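You operate a simulated robot arm through the tools that you are given. There is no shell and no other tool.

You run a simulated robot arm. Do the job below in one go: nothing can be reset, and whatever is moved stays where it is left.

Task
Wipe the yellow mat's melon and the turntable's coconut clean, then turn to SHOW.
Fine: use the yellow cloth and put it back; bruise nothing.

The check looks at the end state, three seconds after you hand in, the way a careful person would. Anything else that was tipped, shoved, dropped, spilled or broken makes it a failure. Flat cloth is picked up by pressing the open fingertips on it (5 to 10 N) and closing them slowly along it; thin cloth reads only 2 to 8 mm in the jaws.

Robot
A 6-joint arm with a two-finger gripper, fixed in place. Base frame: the origin is on the floor under the middle of its stand, x ahead of it, y to its left, z up. Units: mm, rad, N and s.
It reaches about 1572 mm from its shoulder. Its first joint turns from -2.897 to 2.897 rad. Payload 2.45 kg.
The tool frame sits at the grasp point between the pads (the TCP): z along the fingers, y along the line on which they close. The tips reach 20 mm beyond it. The gripper opens to 140 mm; its body begins 168 mm behind the TCP.
Orientation is told as [roll, pitch, yaw] about the base's x, y, z axes, in that order, counted from this pose: with the fingers straight down and closing along the base's y, the tool's x points along the base's -x, its y along +y and its z along -z.

Tools
- The arm moves only by the tool drive_tool. Its arguments are lists of equal length, an entry for each row: "translation": the shift along the tool's x, y, z in mm, a list of three; "dr": the turn, a rotation vector about the tool's x, y, z in rad, a list of three; "grip": the gripper command, from -1 (fully open) to 1 (shut), values between in proportion. In form: {"translation": [[x, y, z], ...], "dr": [[rx, ry, rz], ...], "grip": [grip, ...]}. A call has 1 to 20 rows; each row shifts and turns the commanded pose from where the row before left it, along the tool's axes as they then stand. Each row takes 0.2 s and may step no farther than 50 mm and 0.15 rad from the row before; otherwise, or with a gripper value out of range, the whole call is refused. A pose out of reach is approached as far as the arm can. The call stops where the force on the tool passes 40 N (or 10 N more than at its start, if that is more) or the arm is blocked; 0.2 s more then pass. Each finger travels about 45 mm/s and halts on what it meets, pressing with about 41 N; the grip force reading is that of the motor and also rises with nothing between the fingers. The clock runs only during rows and for 0.2 s after the last one: add rows that do not move to give the fingers time. It gives the time, the measured TCP pose, the force on the tool (base axes), the opening and the grip force at its end, in the units of the frame above (readings bear some noise), with the torque about the TCP (base axes, N m) and any sound that the robot's microphone picked up.
- Cameras (640 x 400 px; columns grow to the right, rows downward): "scene" is fixed at [220.1, -649.1, 1390.8]; the picture's right is [0.48, -0.88, 0.00], its down [-0.31, -0.17, -0.94] and it looks along [0.82, 0.45, -0.35] (base axes); focal length 365 px, centre (320, 200). "wrist" rides on the gripper at [78, 11, -209] in the tool frame; the picture's right is [-0.14, 0.99, 0.00], its down [-0.92, -0.13, -0.37] and it looks along [-0.37, -0.05, 0.93] (tool axes); focal length 280 px, centre (320, 200).
- grab_frame(camera): a new picture of that camera. No time passes.
- measure_at(camera, pixels): for up to 12 pixels [column, row] of the newest picture of that camera ("zoom" is the newest enlarged one), the place [x, y, z] in the base frame of the surface seen there, good to about 2 mm. No time passes.
- enlarge(camera, box): a new picture of the part [left, top, right, bottom] of that camera's present view, enlarged. No time passes.
- job_done(): hands the job in; it is judged then, once.

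Open the gripper and draw the arm clear of the work before you hand the job in, unless the task says otherwise.

The tools are called after "Call:" by a JSON object that holds its "method" and its "body". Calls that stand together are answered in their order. drive_tool: Moves the arm, as the interface text tells. Its arguments: {"type":"object","properties":{"translation":{"type":"array"},"dr":{"type":"array"},"grip":{"type":"array"}},"required":["translation","dr","grip"]} The other tools are called the same way: grab_frame (camera) takes a picture; measure_at (camera, pixels) gives the place of the surface under pixels of a picture; enlarge (camera, box) takes an enlarged picture of a part of a camera's view; job_done () hands the job in.

At the start:

```text
time: 0.0
tcp_pos: [651.9, -357.9, 1187.7]
tool_rot: [0.002, 0.0, -0.001]
wrist_force: [0.4, 0.1, -0.3]
torque: [0.01, -0.03, -0.01]
finger_gap: 140.1
gripper_force: 0.0
```

scene: 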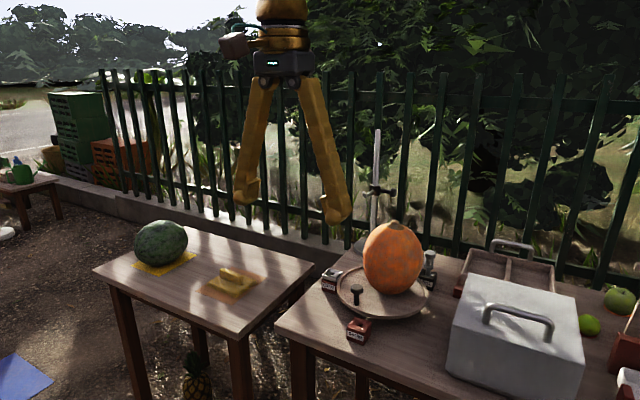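
wrist: 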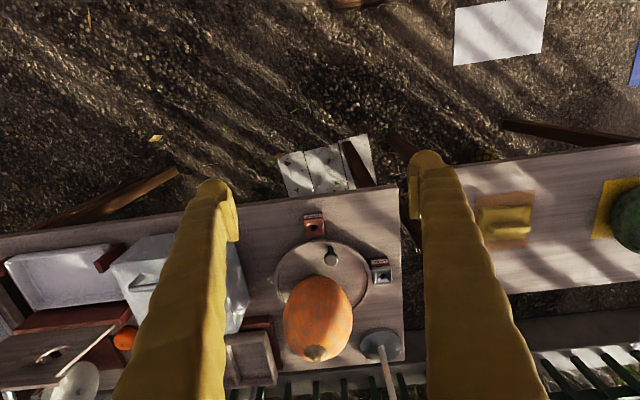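

The scene shows a dark green melon on a yellow mat (160,243), a yellow cloth on a tan mat (232,283), and a turntable with a large orange fruit (393,258) and labelled blocks. I'll enlarge these regions to look for details.

Call:
{"method": "enlarge", "body": {"camera": "scene", "box": [310, 200, 470, 350]}}

Call:
{"method": "enlarge", "body": {"camera": "scene", "box": [90, 200, 330, 350]}}

Call:
{"method": "enlarge", "body": {"camera": "wrist", "box": [230, 180, 430, 380]}}

Call:
{"method": "enlarge", "body": {"camera": "wrist", "box": [440, 150, 640, 280]}}

```text
2.67 times, centred on (390, 275) of scene
```

zoom: 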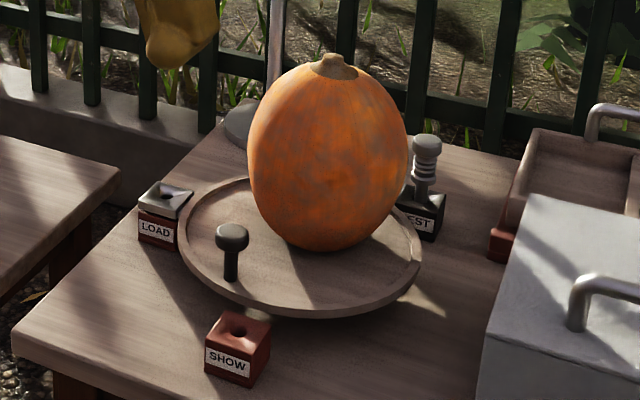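

```text
2.67 times, centred on (210, 275) of scene
```

zoom: 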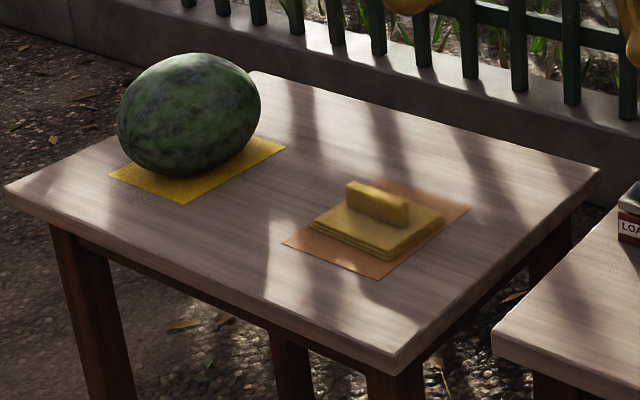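

```text
2.00 times, centred on (330, 280) of wrist
```

zoom: 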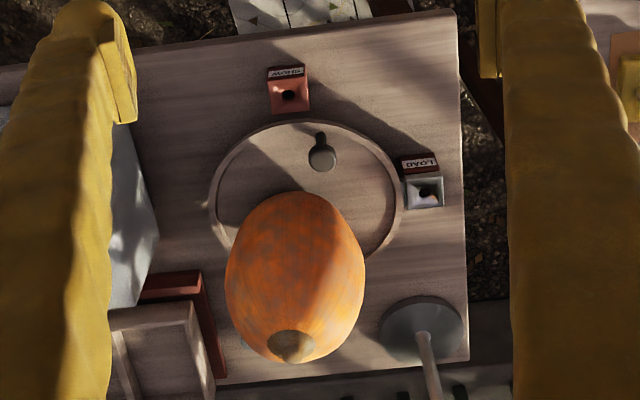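

```text
3.08 times, centred on (540, 215) of wrist
```

zoom: 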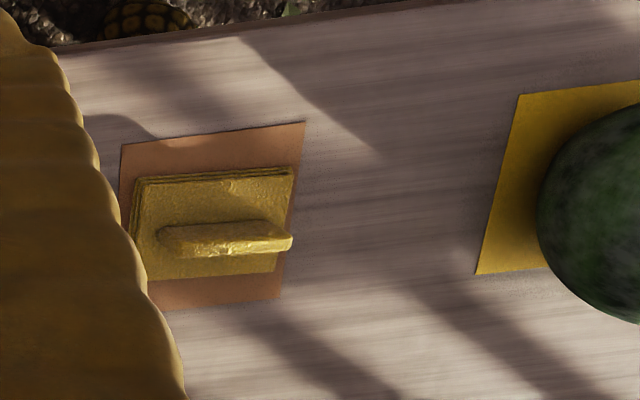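

The cloth is a folded yellow pad with an upright ridge. The turntable has a knob at zoom (232,245) and blocks named LOAD, SHOW and REST, with a pin standing in REST. I'll look more closely at each of these.

Call:
{"method": "enlarge", "body": {"camera": "scene", "box": [405, 240, 445, 300]}}

Call:
{"method": "enlarge", "body": {"camera": "scene", "box": [315, 260, 395, 350]}}

Call:
{"method": "enlarge", "body": {"camera": "scene", "box": [360, 215, 430, 300]}}

Call:
{"method": "enlarge", "body": {"camera": "wrist", "box": [250, 130, 410, 280]}}

Call:
{"method": "enlarge", "body": {"camera": "scene", "box": [440, 220, 640, 400]}}

Call:
{"method": "enlarge", "body": {"camera": "scene", "box": [320, 120, 440, 280]}}

```text
6.67 times, centred on (425, 270) of scene
```

zoom: 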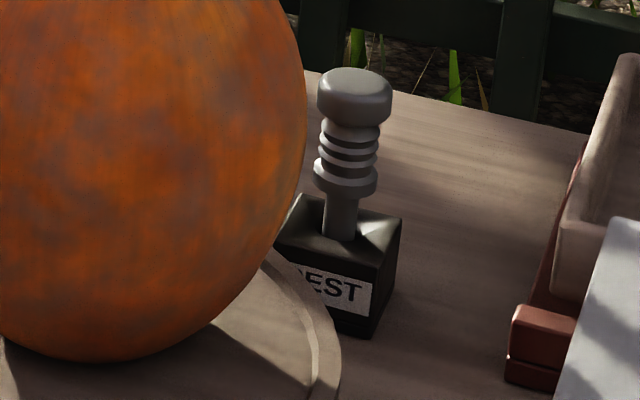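

```text
4.44 times, centred on (355, 305) of scene
```

zoom: 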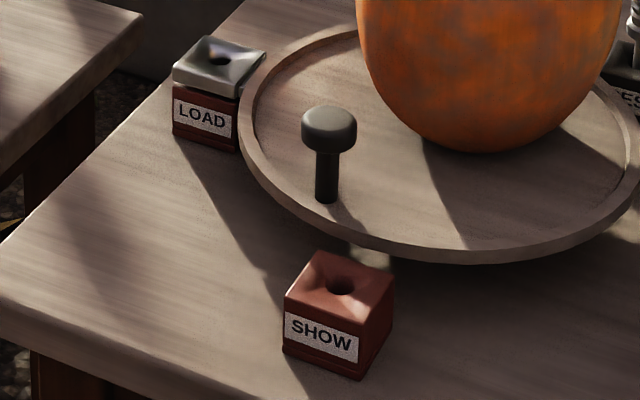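

```text
4.71 times, centred on (395, 258) of scene
```

zoom: 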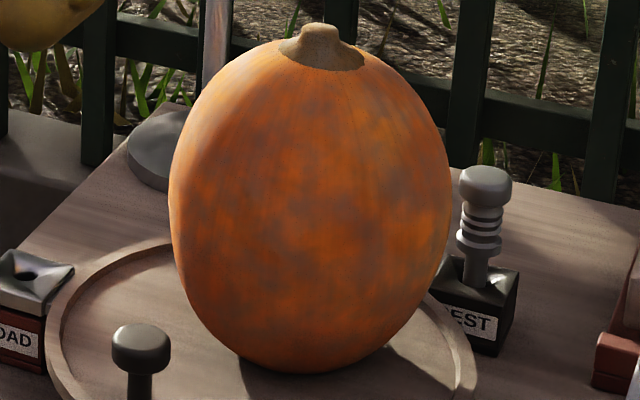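

```text
2.67 times, centred on (330, 205) of wrist
```

zoom: 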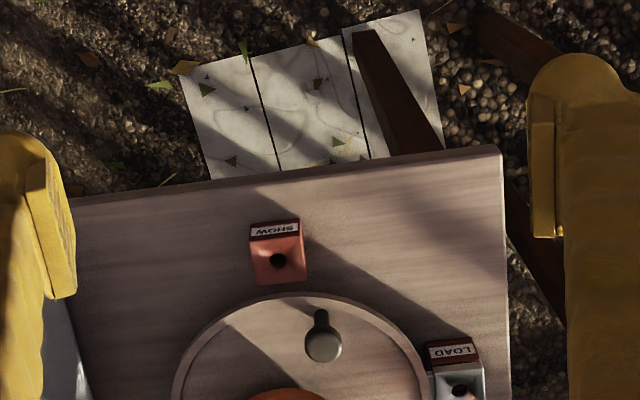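

```text
2.22 times, centred on (540, 310) of scene
```

zoom: 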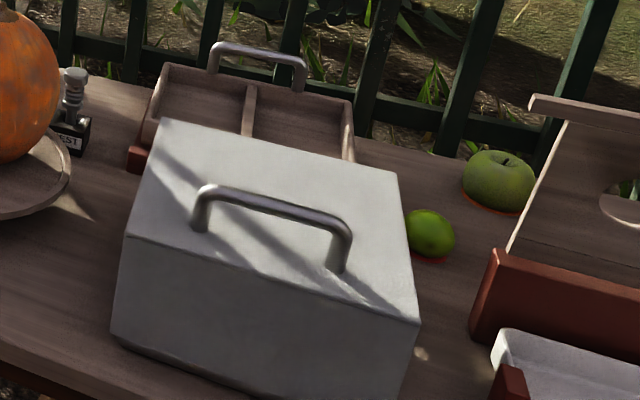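

```text
2.50 times, centred on (380, 200) of scene
```

zoom: 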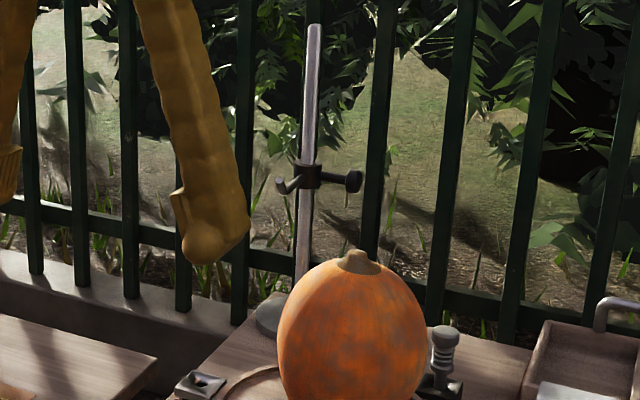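

The LOAD block seems to carry a silver plate on top, possibly a lug of the turntable, while SHOW is bare. I'll measure the key points in the scene.

Call:
{"method": "measure_at", "body": {"camera": "scene", "pixels": [[357, 289], [355, 300], [330, 276], [358, 325], [390, 225], [393, 258], [375, 290], [338, 285], [430, 255], [424, 284], [400, 313], [329, 287]]}}

Call:
{"method": "measure_at", "body": {"camera": "wrist", "pixels": [[331, 258], [315, 227], [381, 276], [381, 264], [315, 218], [320, 310], [316, 353], [276, 280], [331, 240], [368, 280], [285, 318], [352, 318]]}}

Call:
{"method": "measure_at", "body": {"camera": "wrist", "pixels": [[505, 222], [510, 227], [488, 212], [530, 205], [527, 235], [490, 240], [480, 198], [535, 190], [530, 245], [490, 248], [600, 215], [630, 215]]}}

Call:
{"method": "measure_at", "body": {"camera": "scene", "pixels": [[160, 243], [162, 222], [135, 245], [187, 240], [160, 262], [135, 264], [160, 275], [195, 253], [100, 268], [240, 335], [313, 264], [230, 270]]}}

```text
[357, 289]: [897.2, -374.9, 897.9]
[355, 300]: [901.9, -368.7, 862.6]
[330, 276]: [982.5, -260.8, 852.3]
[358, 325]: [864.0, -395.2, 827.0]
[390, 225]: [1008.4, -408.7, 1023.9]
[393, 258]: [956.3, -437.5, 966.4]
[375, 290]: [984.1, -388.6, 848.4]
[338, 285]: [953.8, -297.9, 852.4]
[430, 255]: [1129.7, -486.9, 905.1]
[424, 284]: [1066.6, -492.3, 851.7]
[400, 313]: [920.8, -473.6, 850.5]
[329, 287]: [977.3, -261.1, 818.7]
```

```text
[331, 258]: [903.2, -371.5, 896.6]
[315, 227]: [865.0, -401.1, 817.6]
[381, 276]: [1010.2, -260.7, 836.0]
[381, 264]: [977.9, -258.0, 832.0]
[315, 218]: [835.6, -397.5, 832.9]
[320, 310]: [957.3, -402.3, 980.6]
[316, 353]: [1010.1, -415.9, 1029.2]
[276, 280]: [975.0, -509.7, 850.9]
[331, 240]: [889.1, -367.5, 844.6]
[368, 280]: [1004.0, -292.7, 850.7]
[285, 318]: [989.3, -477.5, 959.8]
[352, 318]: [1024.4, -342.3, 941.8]
```

```text
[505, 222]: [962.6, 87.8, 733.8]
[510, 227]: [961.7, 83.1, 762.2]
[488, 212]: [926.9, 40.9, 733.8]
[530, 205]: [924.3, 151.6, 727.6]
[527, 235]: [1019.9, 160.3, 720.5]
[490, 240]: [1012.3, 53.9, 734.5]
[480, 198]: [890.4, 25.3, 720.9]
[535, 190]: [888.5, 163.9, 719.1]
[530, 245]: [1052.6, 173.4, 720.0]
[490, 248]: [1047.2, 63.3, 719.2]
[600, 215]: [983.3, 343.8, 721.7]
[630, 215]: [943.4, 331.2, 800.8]
```

```text
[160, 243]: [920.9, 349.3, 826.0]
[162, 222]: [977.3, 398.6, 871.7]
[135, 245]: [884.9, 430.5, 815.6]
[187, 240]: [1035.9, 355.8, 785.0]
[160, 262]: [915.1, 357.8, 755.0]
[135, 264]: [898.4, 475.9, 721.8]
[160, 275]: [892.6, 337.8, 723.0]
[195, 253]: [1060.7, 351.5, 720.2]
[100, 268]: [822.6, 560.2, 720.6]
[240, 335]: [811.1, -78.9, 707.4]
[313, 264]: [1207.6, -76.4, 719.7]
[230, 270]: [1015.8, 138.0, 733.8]
```

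The lug hypothesis fits: the silver plate (z≈850) is level with the turntable rim and sits on LOAD (990,-260), SHOW is at (855,-398), and the cloth has a ridge along y near (962,90,762). I'll move the arm high over the left table for a closer look at the cloth.

Call:
{"method": "drive_tool", "body": {"translation": [[-20.7, 41.2, 12.5], [-20.7, 41.2, 12.5], [-20.7, 41.2, 12.5], [-20.7, 41.2, 12.5], [-20.7, 41.2, 12.5], [-20.7, 41.2, 12.5], [-20.7, 41.2, 12.5], [-20.7, 41.2, 12.5], [-20.7, 41.2, 12.5], [-20.7, 41.2, 12.5], [-20.7, 41.2, 12.5], [0, 0, 0]], "dr": [[0, 0, 0], [0, 0, 0], [0, 0, 0], [0, 0, 0], [0, 0, 0], [0, 0, 0], [0, 0, 0], [0, 0, 0], [0, 0, 0], [0, 0, 0], [0, 0, 0], [0, 0, 0]], "grip": [-1, -1, -1, -1, -1, -1, -1, -1, -1, -1, -1, -1]}}

```text
time: 2.6
tcp_pos: [880.6, 92.8, 1052.1]
tool_rot: [0.0, -0.001, 0.001]
wrist_force: [-0.4, -0.7, -0.9]
torque: [0.01, 0.03, 0.0]
finger_gap: 140.2
gripper_force: 0.1
```

The arm arrived at (880.6, 92.8, 1052) without contact. Next I'll take pictures from both cameras.

Call:
{"method": "grab_frame", "body": {"camera": "wrist"}}

Call:
{"method": "grab_frame", "body": {"camera": "scene"}}

```text
taken
```

wrist: 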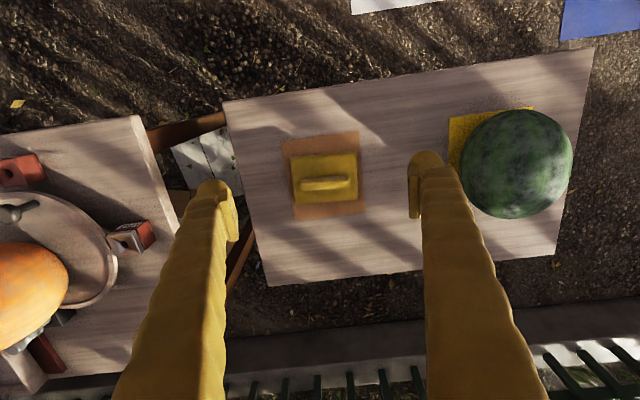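

```text
taken
```

scene: 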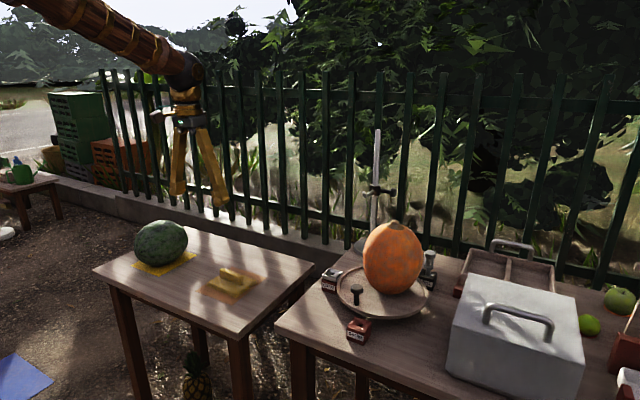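

The wrist picture shows the cloth at (325,180), the melon at (520,165) and the LOAD lug at (130,237). I'll enlarge each of these.

Call:
{"method": "enlarge", "body": {"camera": "wrist", "box": [270, 120, 380, 230]}}

Call:
{"method": "measure_at", "body": {"camera": "wrist", "pixels": [[293, 158], [356, 154], [358, 198], [298, 205], [301, 187], [325, 183], [349, 183], [325, 170], [325, 178], [325, 190], [283, 140], [357, 131]]}}

Call:
{"method": "enlarge", "body": {"camera": "wrist", "box": [440, 90, 590, 230]}}

Call:
{"method": "enlarge", "body": {"camera": "wrist", "box": [0, 130, 170, 360]}}

```text
3.64 times, centred on (325, 175) of wrist
```

zoom: 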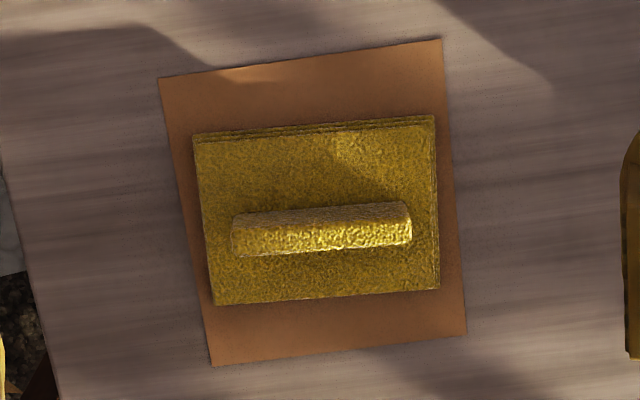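

```text
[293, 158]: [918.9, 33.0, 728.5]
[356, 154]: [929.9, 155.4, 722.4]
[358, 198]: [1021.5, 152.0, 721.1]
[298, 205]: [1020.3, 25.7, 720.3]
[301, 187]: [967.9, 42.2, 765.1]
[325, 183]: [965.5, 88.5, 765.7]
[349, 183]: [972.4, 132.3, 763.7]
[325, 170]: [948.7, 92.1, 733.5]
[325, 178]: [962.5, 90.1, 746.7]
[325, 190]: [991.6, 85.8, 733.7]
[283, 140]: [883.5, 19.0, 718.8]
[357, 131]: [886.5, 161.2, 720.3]
```

```text
2.86 times, centred on (515, 160) of wrist
```

zoom: 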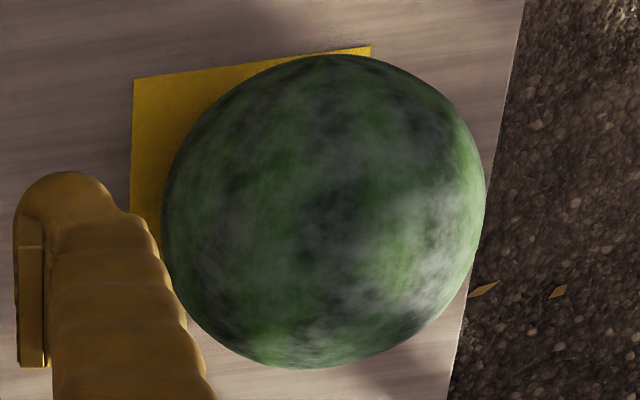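

```text
1.74 times, centred on (85, 245) of wrist
```

zoom: 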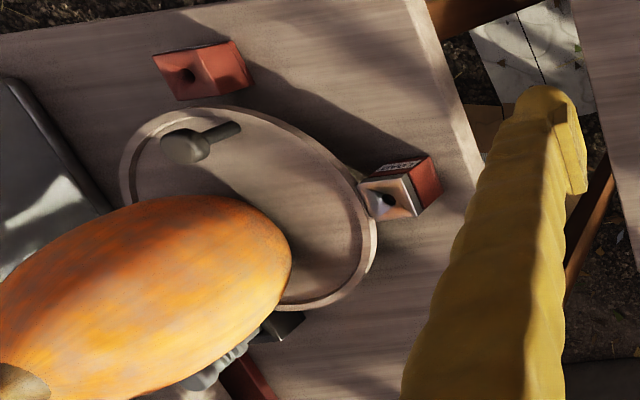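

The cloth is a folded pad with a thick ridge on top. I'll re-enlarge the cloth and measure its ridge and corners precisely.

Call:
{"method": "enlarge", "body": {"camera": "wrist", "box": [270, 120, 380, 230]}}

Call:
{"method": "measure_at", "body": {"camera": "zoom", "pixels": [[240, 230], [240, 248], [320, 224], [320, 230], [320, 248], [320, 253], [405, 222], [405, 238], [405, 245], [320, 210], [234, 240], [410, 230]]}}

Call:
{"method": "measure_at", "body": {"camera": "zoom", "pixels": [[196, 145], [432, 125], [437, 288], [216, 302], [162, 80], [441, 42], [464, 332], [213, 363], [320, 300], [205, 220], [432, 220], [320, 140]]}}

```text
3.64 times, centred on (325, 175) of wrist
```

zoom: 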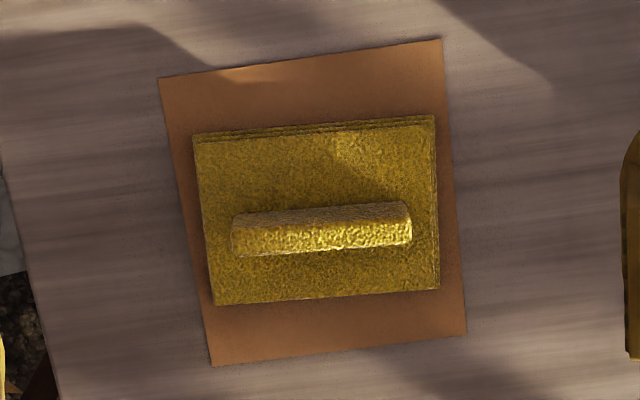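

```text
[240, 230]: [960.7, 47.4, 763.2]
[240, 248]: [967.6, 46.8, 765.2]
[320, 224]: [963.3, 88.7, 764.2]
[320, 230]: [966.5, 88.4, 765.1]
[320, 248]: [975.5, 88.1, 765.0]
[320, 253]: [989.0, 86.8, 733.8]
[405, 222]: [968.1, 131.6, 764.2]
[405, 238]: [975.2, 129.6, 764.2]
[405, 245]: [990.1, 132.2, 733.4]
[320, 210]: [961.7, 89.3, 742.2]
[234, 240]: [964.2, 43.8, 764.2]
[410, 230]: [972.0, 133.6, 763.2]
```

```text
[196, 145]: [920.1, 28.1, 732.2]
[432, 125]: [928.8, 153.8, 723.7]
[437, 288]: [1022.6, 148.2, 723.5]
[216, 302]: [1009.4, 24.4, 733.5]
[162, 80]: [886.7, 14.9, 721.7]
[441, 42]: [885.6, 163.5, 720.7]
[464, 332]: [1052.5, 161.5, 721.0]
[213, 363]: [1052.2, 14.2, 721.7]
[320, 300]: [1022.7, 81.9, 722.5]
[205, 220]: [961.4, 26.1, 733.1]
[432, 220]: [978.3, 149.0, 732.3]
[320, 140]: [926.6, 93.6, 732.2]
```

The mat spans x 886–1052, y 14–163, with the pad centred near (969,89) and yawed about -4.5°. Now I'll measure the melon's surface from the enlarged wrist view.

Call:
{"method": "enlarge", "body": {"camera": "wrist", "box": [440, 90, 590, 230]}}

Call:
{"method": "measure_at", "body": {"camera": "zoom", "pixels": [[330, 70], [320, 120], [320, 200], [320, 280], [310, 350], [200, 200], [250, 200], [400, 200], [460, 200], [430, 280], [240, 290], [230, 120]]}}

Call:
{"method": "measure_at", "body": {"camera": "zoom", "pixels": [[136, 82], [368, 48], [132, 200], [220, 370], [440, 130], [175, 200], [475, 190], [340, 58], [280, 363], [500, 100], [460, 380], [30, 30]]}}

```text
2.86 times, centred on (515, 160) of wrist
```

zoom: 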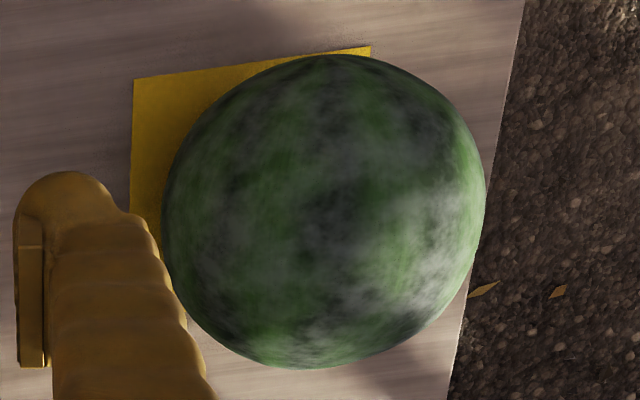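

```text
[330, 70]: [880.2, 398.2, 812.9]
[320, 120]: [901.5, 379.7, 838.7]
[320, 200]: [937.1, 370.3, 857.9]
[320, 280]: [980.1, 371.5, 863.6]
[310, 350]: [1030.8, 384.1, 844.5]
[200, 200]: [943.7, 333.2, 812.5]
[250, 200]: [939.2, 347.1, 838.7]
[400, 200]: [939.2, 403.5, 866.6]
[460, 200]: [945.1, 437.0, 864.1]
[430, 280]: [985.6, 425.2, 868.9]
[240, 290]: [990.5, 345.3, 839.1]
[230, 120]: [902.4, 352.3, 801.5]
```

```text
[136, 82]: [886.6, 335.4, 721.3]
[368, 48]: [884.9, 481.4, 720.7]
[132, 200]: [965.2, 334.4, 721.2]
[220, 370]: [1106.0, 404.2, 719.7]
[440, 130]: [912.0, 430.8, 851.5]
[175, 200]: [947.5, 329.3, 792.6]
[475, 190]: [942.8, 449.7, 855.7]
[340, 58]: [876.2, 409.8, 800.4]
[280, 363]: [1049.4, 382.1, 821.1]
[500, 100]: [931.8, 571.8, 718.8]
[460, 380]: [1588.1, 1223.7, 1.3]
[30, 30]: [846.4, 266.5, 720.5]
```

The melon is roughly an ellipsoid centred (969,408,795) lying along x, about 195 × 158 × 150 mm. I'll move above it for a closer look at the dirt before taking the cloth.

Call:
{"method": "drive_tool", "body": {"translation": [[-4.9, 45, 10.3], [-4.9, 45, 10.3], [-4.9, 45, 10.3], [-4.9, 45, 10.3], [-4.9, 45, 10.3], [-4.9, 45, 10.3], [-4.9, 45, 10.3], [0, 0, 0]], "dr": [[0, 0, 0], [0, 0, 0], [0, 0, 0], [0, 0, 0], [0, 0, 0], [0, 0, 0], [0, 0, 0], [0, 0, 0]], "grip": [-1, -1, -1, -1, -1, -1, -1, -1]}}

Call:
{"method": "grab_frame", "body": {"camera": "wrist"}}

Call:
{"method": "enlarge", "body": {"camera": "wrist", "box": [220, 110, 420, 290]}}

```text
time: 4.4
tcp_pos: [912.6, 409.2, 978.8]
tool_rot: [0.001, 0.001, -0.001]
wrist_force: [-0.1, 1.1, 0.7]
torque: [0.0, -0.05, -0.05]
finger_gap: 140.1
gripper_force: 0.0
```

```text
taken
```

wrist: 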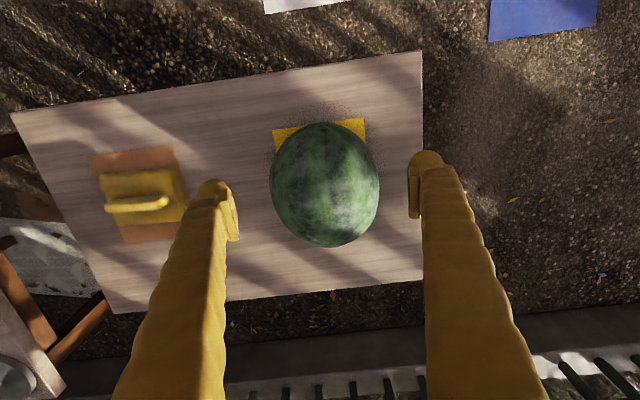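

```text
2.22 times, centred on (320, 200) of wrist
```

zoom: 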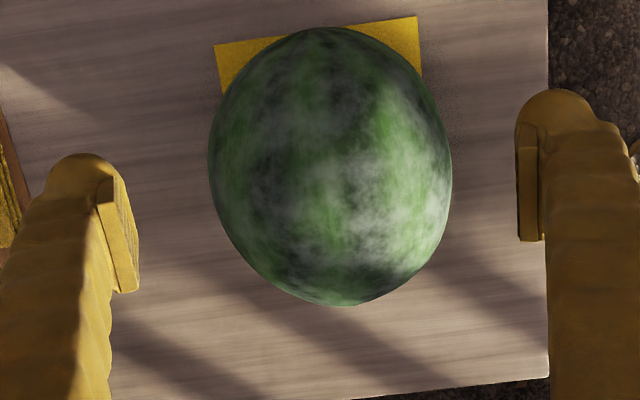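

Grey hazy patches cover the top of the melon. I'll check the side facing the scene camera too.

Call:
{"method": "enlarge", "body": {"camera": "scene", "box": [125, 210, 205, 280]}}

Call:
{"method": "enlarge", "body": {"camera": "wrist", "box": [260, 110, 390, 255]}}

```text
5.71 times, centred on (165, 245) of scene
```

zoom: 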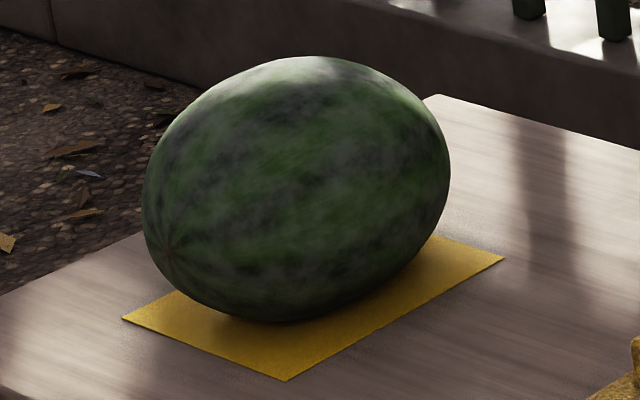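

```text
2.76 times, centred on (325, 182) of wrist
```

zoom: 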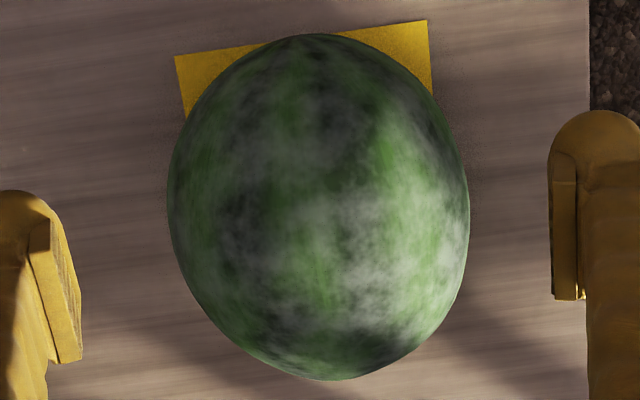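

Grey film shows on the top and upper flanks. I'll rotate the gripper (yaw -90°) and tilt the camera to look at the +y flank of the melon.

Call:
{"method": "drive_tool", "body": {"translation": [[0, 0, 0], [0, 0, 0], [0, 0, 0], [0, 0, 0], [0, 0, 0], [0, 0, 0], [0, 0, 0], [0, 0, 0], [0, 0, 0], [0, 0, 0], [0, 0, 0], [28, 15.3, 20], [28, 15.3, 20], [28, 15.3, 20], [0, 0, 0], [0, 0, 0], [0, 0, 0], [0, 0, 0], [0, 0, 0]], "dr": [[0, 0, 0.1428], [0, 0, 0.1428], [0, 0, 0.1428], [0, 0, 0.1428], [0, 0, 0.1428], [0, 0, 0.1428], [0, 0, 0.1428], [0, 0, 0.1428], [0, 0, 0.1428], [0, 0, 0.1428], [0, 0, 0.1428], [0, 0, 0], [0, 0, 0], [0, 0, 0], [0, -0.125, 0], [0, -0.125, 0], [0, -0.125, 0], [0, -0.125, 0], [0, 0, 0]], "grip": [-1, -1, -1, -1, -1, -1, -1, -1, -1, -1, -1, -1, -1, -1, -1, -1, -1, -1, -1]}}

Call:
{"method": "grab_frame", "body": {"camera": "wrist"}}

Call:
{"method": "enlarge", "body": {"camera": "wrist", "box": [220, 100, 420, 300]}}

```text
time: 8.4
tcp_pos: [959.5, 494.7, 917.9]
tool_rot: [0.0, -0.501, -1.572]
wrist_force: [0.2, 0.3, -0.1]
torque: [0.03, -0.03, -0.02]
finger_gap: 140.2
gripper_force: 0.1
```

```text
taken
```

wrist: 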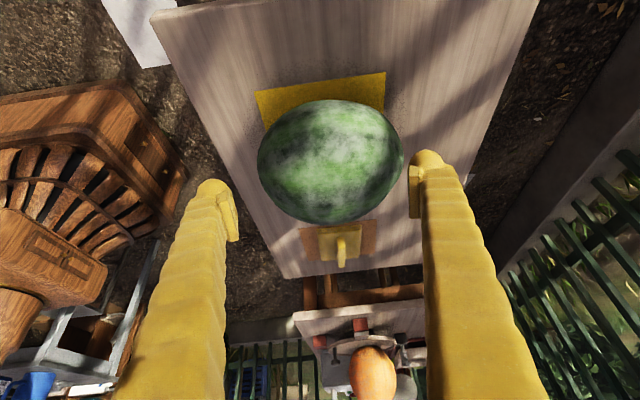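

```text
2.00 times, centred on (320, 200) of wrist
```

zoom: 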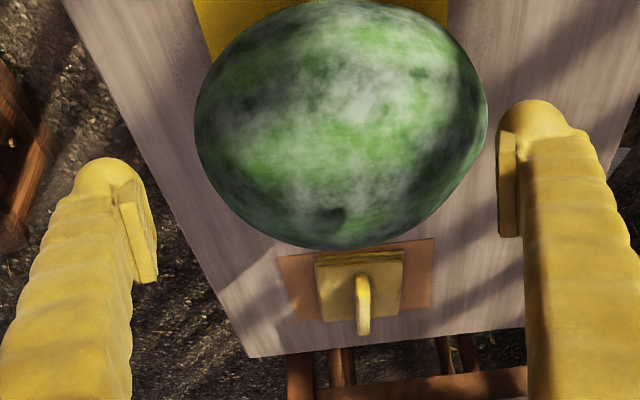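

The +y flank (zoom 350,90) is heavily dirty as well. Now I'll untilt, move over the cloth ridge at (969.7, 88.5), align the yaw to the ridge, and descend to z≈820.

Call:
{"method": "drive_tool", "body": {"translation": [[0, 0, 0], [0, 0, 0], [0, 0, 0], [0, 0, 0], [0, 0, -50], [-45.1, 1.1, 0], [-45.1, 1.1, 0], [-45.1, 1.1, 0], [-45.1, 1.1, 0], [-45.1, 1.1, 0], [-45.1, 1.1, 0], [-45.1, 1.1, 0], [-45.1, 1.1, 0], [-45.1, 1.1, 0], [0, 0, 48], [0, 0, 48], [0, 0, 48], [0, 0, 0], [0, 0, 0]], "dr": [[0, 0.125, 0], [0, 0.125, 0], [0, 0.125, 0], [0, 0.125, 0], [0, 0, 0], [0, 0, 0], [0, 0, 0], [0, 0, 0], [0, 0, 0], [0, 0, 0], [0, 0, 0], [0, 0, 0], [0, 0, 0], [0, 0, 0], [0, 0, 0], [0, 0, 0], [0, 0, 0], [0, 0, 0.08], [0, 0, 0]], "grip": [-1, -1, -1, -1, -1, -1, -1, -1, -1, -1, -1, -1, -1, -1, -1, -1, -1, -1, -1]}}

Call:
{"method": "grab_frame", "body": {"camera": "wrist"}}

```text
time: 12.4
tcp_pos: [970.1, 87.2, 823.2]
tool_rot: [0.001, 0.0, -1.652]
wrist_force: [0.0, -0.4, -0.5]
torque: [-0.03, 0.01, -0.01]
finger_gap: 139.8
gripper_force: 0.1
```

```text
taken
```

wrist: 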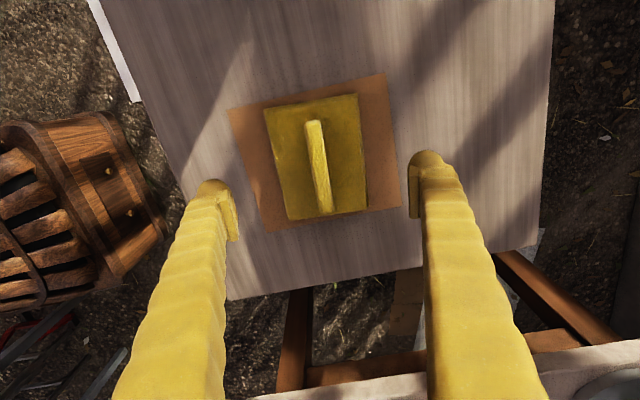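

The gripper is above the ridge (wrist 318,165). I'll measure the ridge from this view for exact alignment.

Call:
{"method": "enlarge", "body": {"camera": "wrist", "box": [220, 70, 410, 240]}}

Call:
{"method": "measure_at", "body": {"camera": "zoom", "pixels": [[298, 125], [330, 125], [314, 125], [320, 180], [303, 180], [337, 180], [325, 240], [345, 240], [330, 290], [310, 230], [316, 122], [350, 300]]}}

```text
2.35 times, centred on (315, 155) of wrist
```

zoom: 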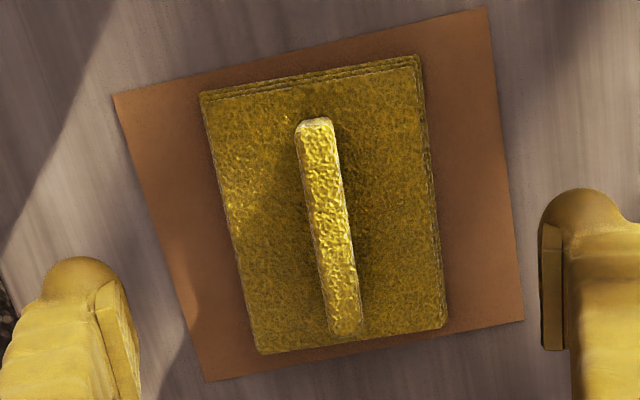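

```text
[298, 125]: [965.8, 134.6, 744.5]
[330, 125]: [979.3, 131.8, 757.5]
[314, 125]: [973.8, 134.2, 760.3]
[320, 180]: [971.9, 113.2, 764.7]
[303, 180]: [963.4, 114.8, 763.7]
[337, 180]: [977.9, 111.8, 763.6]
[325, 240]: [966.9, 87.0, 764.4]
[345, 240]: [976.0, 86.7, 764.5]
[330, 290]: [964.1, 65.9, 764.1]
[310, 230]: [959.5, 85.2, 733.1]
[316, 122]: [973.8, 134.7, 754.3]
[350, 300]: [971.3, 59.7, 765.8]
```

The ridge centre at y≈87 is x≈969, z top 765. I'll descend to TCP z≈757 (tips 3–4 mm above the pad), then close gradually on the ridge.

Call:
{"method": "drive_tool", "body": {"translation": [[0, -1, 20], [0, 0, 20], [0, 0, 16], [0, 0, 10], [0, 0, 0], [0, 0, 0]], "dr": [[0, 0, 0], [0, 0, 0], [0, 0, 0], [0, 0, 0], [0, 0, 0], [0, 0, 0]], "grip": [-1, -1, -1, -1, -1, -1]}}

Call:
{"method": "drive_tool", "body": {"translation": [[0, 0, 0], [0, 0, 0], [0, 0, 0], [0, 0, 0], [0, 0, 0], [0, 0, 0], [0, 0, 0], [0, 0, 0], [0, 0, 0], [0, 0, 0], [0, 0, 0], [0, 0, 0], [0, 0, 0], [0, 0, 0]], "dr": [[0, 0, 0], [0, 0, 0], [0, 0, 0], [0, 0, 0], [0, 0, 0], [0, 0, 0], [0, 0, 0], [0, 0, 0], [0, 0, 0], [0, 0, 0], [0, 0, 0], [0, 0, 0], [0, 0, 0], [0, 0, 0]], "grip": [-0.8, -0.6, -0.4, -0.2, 0, 0.2, 0.4, 0.6, 0.7, 0.8, 0.9, 1, 1, 1]}}

Call:
{"method": "grab_frame", "body": {"camera": "wrist"}}

```text
time: 13.8
tcp_pos: [968.4, 85.7, 759.3]
tool_rot: [0.001, 0.001, -1.651]
wrist_force: [-0.2, 0.2, 0.5]
torque: [-0.04, 0.01, -0.02]
finger_gap: 140.0
gripper_force: 0.1
```

```text
time: 16.8
tcp_pos: [969.2, 85.7, 759.5]
tool_rot: [0.0, -0.001, -1.65]
wrist_force: [-0.9, 0.7, 0.4]
torque: [0.0, 0.01, -0.01]
finger_gap: 14.5
gripper_force: 40.5
```

```text
taken
```

wrist: 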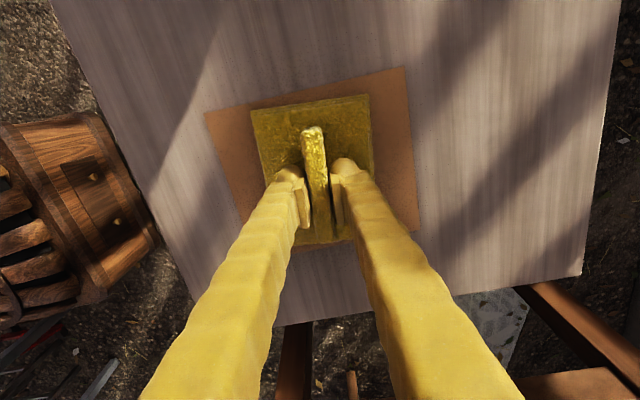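

The ridge is held: gap 14.5 mm, 40.5 N, at TCP (969.2, 85.7, 759.5), yaw -1.65 — I note this pose for the return. Now I'll lift slowly and check the weight.

Call:
{"method": "drive_tool", "body": {"translation": [[0, 0, -5], [0, 0, -10], [0, 0, -20], [0, 0, -30], [0, 0, -40], [0, 0, -45], [0, 0, 0], [0, 0, 0]], "dr": [[0, 0, 0], [0, 0, 0], [0, 0, 0], [0, 0, 0], [0, 0, 0], [0, 0, 0], [0, 0, 0], [0, 0, 0]], "grip": [1, 1, 1, 1, 1, 1, 1, 1]}}

Call:
{"method": "grab_frame", "body": {"camera": "wrist"}}

Call:
{"method": "enlarge", "body": {"camera": "scene", "box": [110, 130, 330, 300]}}

```text
time: 18.6
tcp_pos: [962.5, 89.8, 904.5]
tool_rot: [0.0, -0.001, -1.651]
wrist_force: [-0.3, -0.7, -1.6]
torque: [0.03, 0.02, 0.04]
finger_gap: 14.5
gripper_force: 40.2
```

```text
taken
```

wrist: 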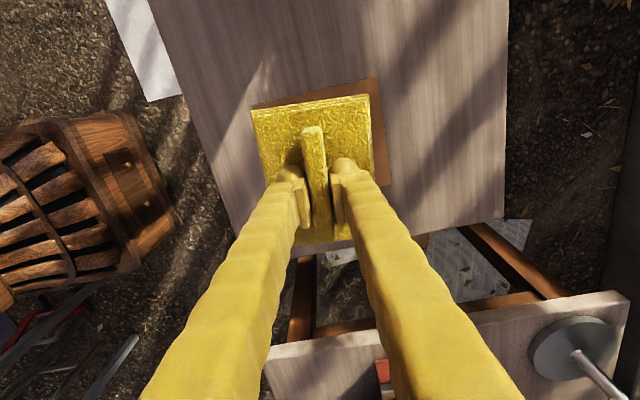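

```text
2.35 times, centred on (220, 215) of scene
```

zoom: 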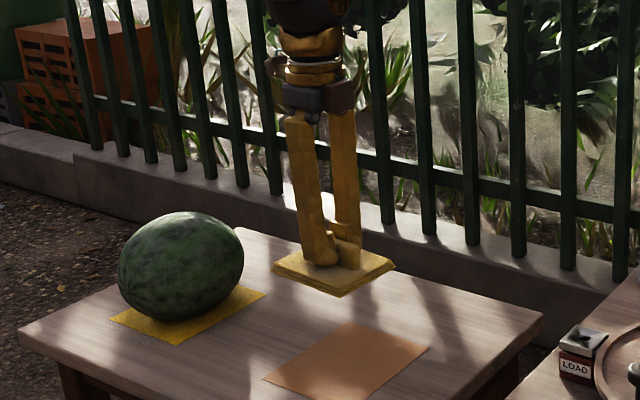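

The cloth is lifted with the ridge still at 14.5 mm. The TCP reads a few mm off the commanded position, so I'll wait a moment and read it again.

Call:
{"method": "drive_tool", "body": {"translation": [[0, 0, 0], [0, 0, 0], [0, 0, 0]], "dr": [[0, 0, 0], [0, 0, 0], [0, 0, 0]], "grip": [1, 1, 1]}}

```text
time: 19.4
tcp_pos: [962.2, 88.9, 905.1]
tool_rot: [0.001, 0.001, -1.651]
wrist_force: [-0.2, -0.4, -0.7]
torque: [0.0, 0.01, 0.01]
finger_gap: 14.1
gripper_force: 40.9
```

It's stable at (962.2, 88.9, 905.1), so I'll use measured poses. I'll square the yaw to -90°, rise to z≈965, and move above the melon's centre (969.5, 408).

Call:
{"method": "drive_tool", "body": {"translation": [[0, 0, -45], [0, 0, -15], [45.6, 1.0, 0], [45.6, 1.0, 0], [45.6, 1.0, 0], [45.6, 1.0, 0], [45.6, 1.0, 0], [45.6, 1.0, 0], [45.6, 1.0, 0], [0, 0, 0], [0, 0, 0]], "dr": [[0, 0, -0.08], [0, 0, 0], [0, 0, 0], [0, 0, 0], [0, 0, 0], [0, 0, 0], [0, 0, 0], [0, 0, 0], [0, 0, 0], [0, 0, 0], [0, 0, 0]], "grip": [1, 1, 1, 1, 1, 1, 1, 1, 1, 1, 1]}}

Call:
{"method": "grab_frame", "body": {"camera": "wrist"}}

```text
time: 21.8
tcp_pos: [973.6, 408.8, 966.1]
tool_rot: [-0.002, 0.0, -1.569]
wrist_force: [0.1, -0.4, -0.7]
torque: [-0.02, 0.02, 0.0]
finger_gap: 14.2
gripper_force: 40.6
```

```text
taken
```

wrist: 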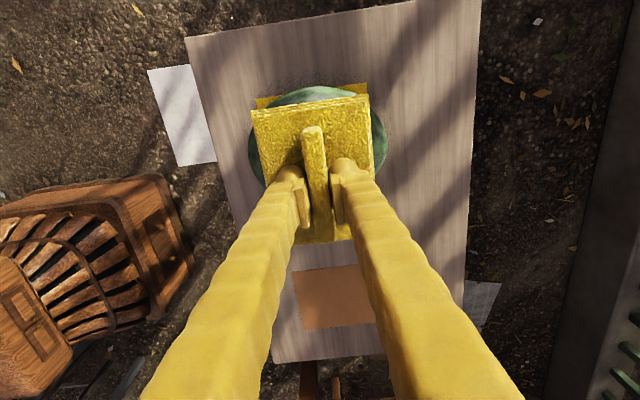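

The pad is over the melon at (973.6, 408.8, 966). I'll descend gently to just above expected contact (TCP z≈911).

Call:
{"method": "drive_tool", "body": {"translation": [[0, 0, 20], [0, 0, 20], [0, 0, 10], [0, 0, 2], [0, 0, 0]], "dr": [[0, 0, 0], [0, 0, 0], [0, 0, 0], [0, 0, 0], [0, 0, 0]], "grip": [1, 1, 1, 1, 1]}}

```text
time: 23.0
tcp_pos: [973.7, 405.8, 913.2]
tool_rot: [0.001, 0.0, -1.569]
wrist_force: [0.3, -0.1, -0.6]
torque: [-0.03, 0.0, 0.02]
finger_gap: 14.6
gripper_force: 41.2
```

No contact yet at z=913.2. I'll step down 1 mm at a time and watch the force.

Call:
{"method": "drive_tool", "body": {"translation": [[0, 0, 1], [0, 0, 1], [0, 0, 0]], "dr": [[0, 0, 0], [0, 0, 0], [0, 0, 0]], "grip": [1, 1, 1]}}

Call:
{"method": "drive_tool", "body": {"translation": [[0, 0, 1], [0, 0, 1], [0, 0, 0]], "dr": [[0, 0, 0], [0, 0, 0], [0, 0, 0]], "grip": [1, 1, 1]}}

```text
time: 23.8
tcp_pos: [974.1, 408.0, 913.5]
tool_rot: [0.001, -0.001, -1.571]
wrist_force: [0.1, 0.3, -0.5]
torque: [0.01, -0.02, 0.0]
finger_gap: 14.4
gripper_force: 40.0
```

```text
time: 24.6
tcp_pos: [975.1, 408.1, 911.2]
tool_rot: [-0.002, 0.001, -1.573]
wrist_force: [-0.2, -0.6, 2.6]
torque: [-0.03, -0.03, 0.02]
finger_gap: 14.6
gripper_force: 41.2
```

Contact begins at z≈911 with about 3 N. I'll press 1 mm further to learn the stiffness.

Call:
{"method": "drive_tool", "body": {"translation": [[0, 0, 1], [0, 0, 0], [0, 0, 0]], "dr": [[0, 0, 0], [0, 0, 0], [0, 0, 0]], "grip": [1, 1, 1]}}

```text
time: 25.4
tcp_pos: [974.7, 406.3, 912.8]
tool_rot: [0.002, 0.0, -1.571]
wrist_force: [0.9, 0.7, 14.9]
torque: [0.02, 0.07, -0.02]
finger_gap: 14.2
gripper_force: 41.2
```

That jumped to about 15 N, so the stiffness is roughly 12 N/mm. I'll back off 0.7 mm at once.

Call:
{"method": "drive_tool", "body": {"translation": [[0, 0, -0.7], [0, 0, 0]], "dr": [[0, 0, 0], [0, 0, 0]], "grip": [1, 1]}}

```text
time: 26.0
tcp_pos: [974.1, 406.2, 912.2]
tool_rot: [0.0, -0.001, -1.571]
wrist_force: [3.1, 3.3, 15.9]
torque: [0.13, -0.03, 0.01]
finger_gap: 14.1
gripper_force: 41.0
```

It still reads about 16 N, so there's lag. I'll back off another 1 mm.

Call:
{"method": "drive_tool", "body": {"translation": [[0, 0, -1], [0, 0, 0]], "dr": [[0, 0, 0], [0, 0, 0]], "grip": [1, 1]}}

```text
time: 26.6
tcp_pos: [973.8, 407.8, 912.2]
tool_rot: [0.002, -0.001, -1.571]
wrist_force: [0.7, 0.4, 4.5]
torque: [0.0, -0.01, 0.02]
finger_gap: 14.6
gripper_force: 40.8
```

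Now about 5 N net. I'll hold still a moment to see how steady the force is.

Call:
{"method": "drive_tool", "body": {"translation": [[0, 0, 0]], "dr": [[0, 0, 0]], "grip": [1]}}

Call:
{"method": "drive_tool", "body": {"translation": [[0, 0, 0]], "dr": [[0, 0, 0]], "grip": [1]}}

Call:
{"method": "drive_tool", "body": {"translation": [[0, 0, 0]], "dr": [[0, 0, 0]], "grip": [1]}}

```text
time: 27.0
tcp_pos: [973.8, 407.4, 911.9]
tool_rot: [0.0, 0.0, -1.571]
wrist_force: [-0.7, -1.6, 0.9]
torque: [-0.04, 0.03, 0.01]
finger_gap: 14.6
gripper_force: 41.2
```

```text
time: 27.4
tcp_pos: [974.0, 407.1, 912.2]
tool_rot: [0.0, -0.001, -1.57]
wrist_force: [-0.1, 0.7, -0.4]
torque: [-0.01, 0.01, 0.01]
finger_gap: 14.3
gripper_force: 40.7
```

```text
time: 27.8
tcp_pos: [973.5, 407.6, 911.8]
tool_rot: [-0.002, -0.001, -1.572]
wrist_force: [-0.1, -0.4, -0.4]
torque: [0.01, -0.01, 0.01]
finger_gap: 14.5
gripper_force: 40.8
```

Contact is lost again at this height; the arm lags by around 0.5 s. I'll step down 0.6 mm and wait for it to settle.

Call:
{"method": "drive_tool", "body": {"translation": [[0, 0, 0.6], [0, 0, 0], [0, 0, 0], [0, 0, 0]], "dr": [[0, 0, 0], [0, 0, 0], [0, 0, 0], [0, 0, 0]], "grip": [1, 1, 1, 1]}}

Call:
{"method": "drive_tool", "body": {"translation": [[0, 0, 0.4], [0, 0, 0], [0, 0, 0], [0, 0, 0]], "dr": [[0, 0, 0], [0, 0, 0], [0, 0, 0], [0, 0, 0]], "grip": [1, 1, 1, 1]}}

```text
time: 28.8
tcp_pos: [974.3, 407.1, 911.9]
tool_rot: [0.001, 0.001, -1.569]
wrist_force: [-0.1, 0.0, -0.1]
torque: [0.02, 0.01, 0.01]
finger_gap: 14.5
gripper_force: 41.4
```

```text
time: 29.8
tcp_pos: [974.9, 406.0, 912.0]
tool_rot: [-0.001, -0.001, -1.572]
wrist_force: [0.5, -0.2, 4.8]
torque: [0.0, -0.01, 0.01]
finger_gap: 14.7
gripper_force: 40.9
```

Steady at about 5 N. I'll do a short test stroke of ±20 mm along x (tool y) at this height and read the force.

Call:
{"method": "drive_tool", "body": {"translation": [[0, 5, 0], [0, 5, 0], [0, 5, 0], [0, 5, 0], [0, 0, 0]], "dr": [[0, 0, 0], [0, 0, 0], [0, 0, 0], [0, 0, 0], [0, 0, 0]], "grip": [1, 1, 1, 1, 1]}}

Call:
{"method": "drive_tool", "body": {"translation": [[0, -5, 0], [0, -5, 0], [0, -5, 0], [0, -5, 0], [0, 0, 0]], "dr": [[0, 0, 0], [0, 0, 0], [0, 0, 0], [0, 0, 0], [0, 0, 0]], "grip": [1, 1, 1, 1, 1]}}

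Call:
{"method": "drive_tool", "body": {"translation": [[0, -5, 0], [0, -5, 0], [0, -5, 0], [0, -5, 0], [0, 0, 0]], "dr": [[0, 0, 0], [0, 0, 0], [0, 0, 0], [0, 0, 0], [0, 0, 0]], "grip": [1, 1, 1, 1, 1]}}

```text
time: 31.0
tcp_pos: [993.8, 406.0, 910.8]
tool_rot: [0.001, 0.0, -1.571]
wrist_force: [0.5, 0.4, 0.3]
torque: [-0.01, -0.03, 0.03]
finger_gap: 14.7
gripper_force: 40.4
```

```text
time: 32.2
tcp_pos: [973.8, 406.3, 911.3]
tool_rot: [-0.001, -0.001, -1.571]
wrist_force: [1.9, -0.2, 9.0]
torque: [0.02, -0.05, -0.01]
finger_gap: 14.4
gripper_force: 40.6
```

```text
time: 33.4
tcp_pos: [953.5, 408.8, 911.3]
tool_rot: [-0.001, 0.0, -1.569]
wrist_force: [1.1, 0.0, 8.0]
torque: [0.01, -0.17, -0.04]
finger_gap: 14.5
gripper_force: 40.3
```

Forces stay at 8–9 N. I'll lift and shift to -y to see what the stroke changed.

Call:
{"method": "drive_tool", "body": {"translation": [[0, 0, -20], [0, 0, -40], [-45, 5, -30], [-45, 5, -10], [-45, 5, 0], [0, 0, 0]], "dr": [[0, 0, 0], [0, 0, 0], [0, 0, 0], [0, 0, 0], [0, 0, 0], [0, 0, 0]], "grip": [1, 1, 1, 1, 1, 1]}}

Call:
{"method": "grab_frame", "body": {"camera": "wrist"}}

Call:
{"method": "enlarge", "body": {"camera": "wrist", "box": [220, 0, 420, 130]}}

Call:
{"method": "enlarge", "body": {"camera": "scene", "box": [120, 190, 220, 280]}}

```text
refused: row 3 steps farther than a row can; nothing moved
```

```text
taken
```

wrist: 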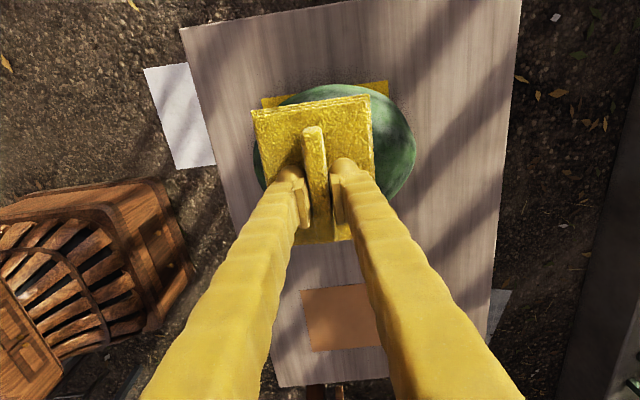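

```text
3.08 times, centred on (320, 65) of wrist
```

zoom: 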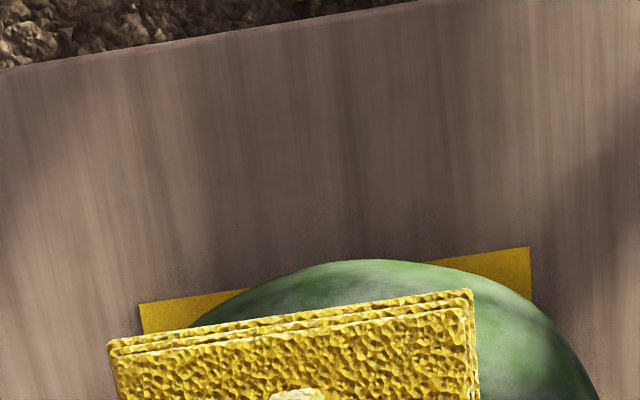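

```text
4.44 times, centred on (170, 235) of scene
```

zoom: 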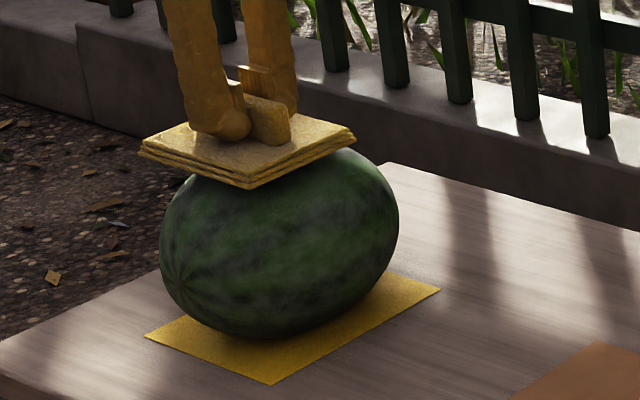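

A row exceeded 50 mm so nothing moved, and the scene view shows the pad on top of the melon as intended. I'll resend the lift with smaller rows.

Call:
{"method": "drive_tool", "body": {"translation": [[0, 0, -20], [0, 0, -40], [0, 0, -40], [-45, 5, -10], [-45, 5, 0], [-45, 5, 0], [0, 0, 0]], "dr": [[0, 0, 0], [0, 0, 0], [0, 0, 0], [0, 0, 0], [0, 0, 0], [0, 0, 0], [0, 0, 0]], "grip": [1, 1, 1, 1, 1, 1, 1]}}

Call:
{"method": "grab_frame", "body": {"camera": "wrist"}}

Call:
{"method": "enlarge", "body": {"camera": "wrist", "box": [220, 0, 420, 130]}}

Call:
{"method": "enlarge", "body": {"camera": "scene", "box": [120, 190, 220, 280]}}

```text
time: 35.0
tcp_pos: [968.3, 273.3, 1020.4]
tool_rot: [-0.001, 0.0, -1.572]
wrist_force: [-0.1, 0.1, -0.3]
torque: [0.0, 0.01, 0.01]
finger_gap: 14.3
gripper_force: 40.7
```

```text
taken
```

wrist: 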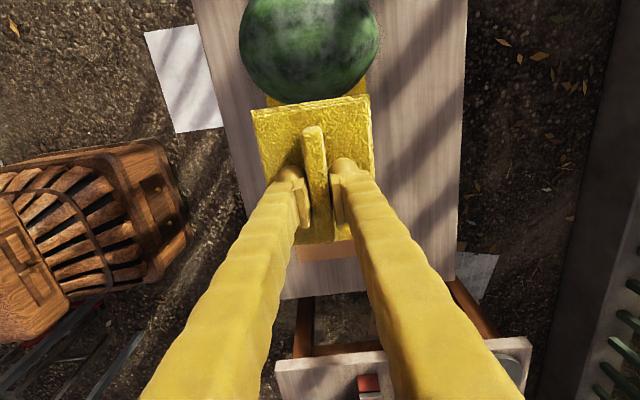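

```text
3.08 times, centred on (320, 65) of wrist
```

zoom: 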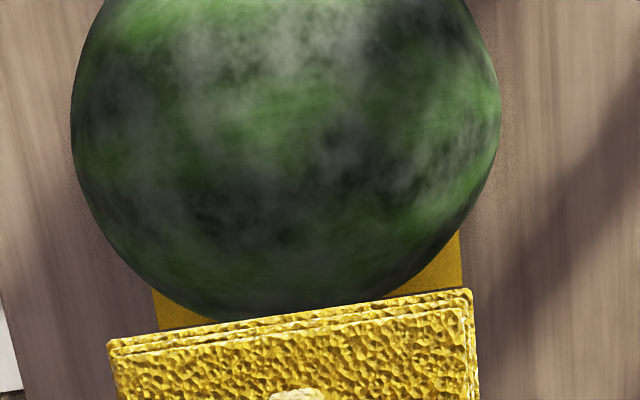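

```text
4.44 times, centred on (170, 235) of scene
```

zoom: 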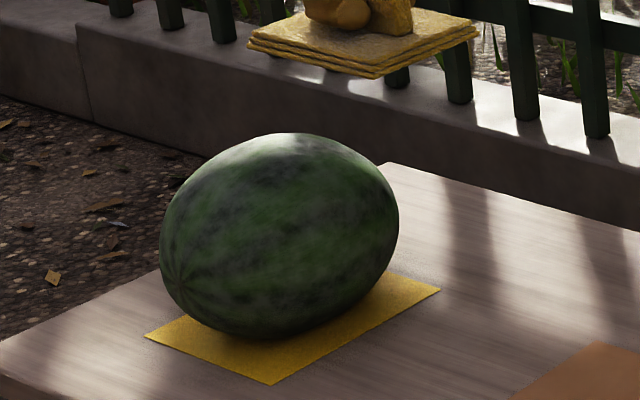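

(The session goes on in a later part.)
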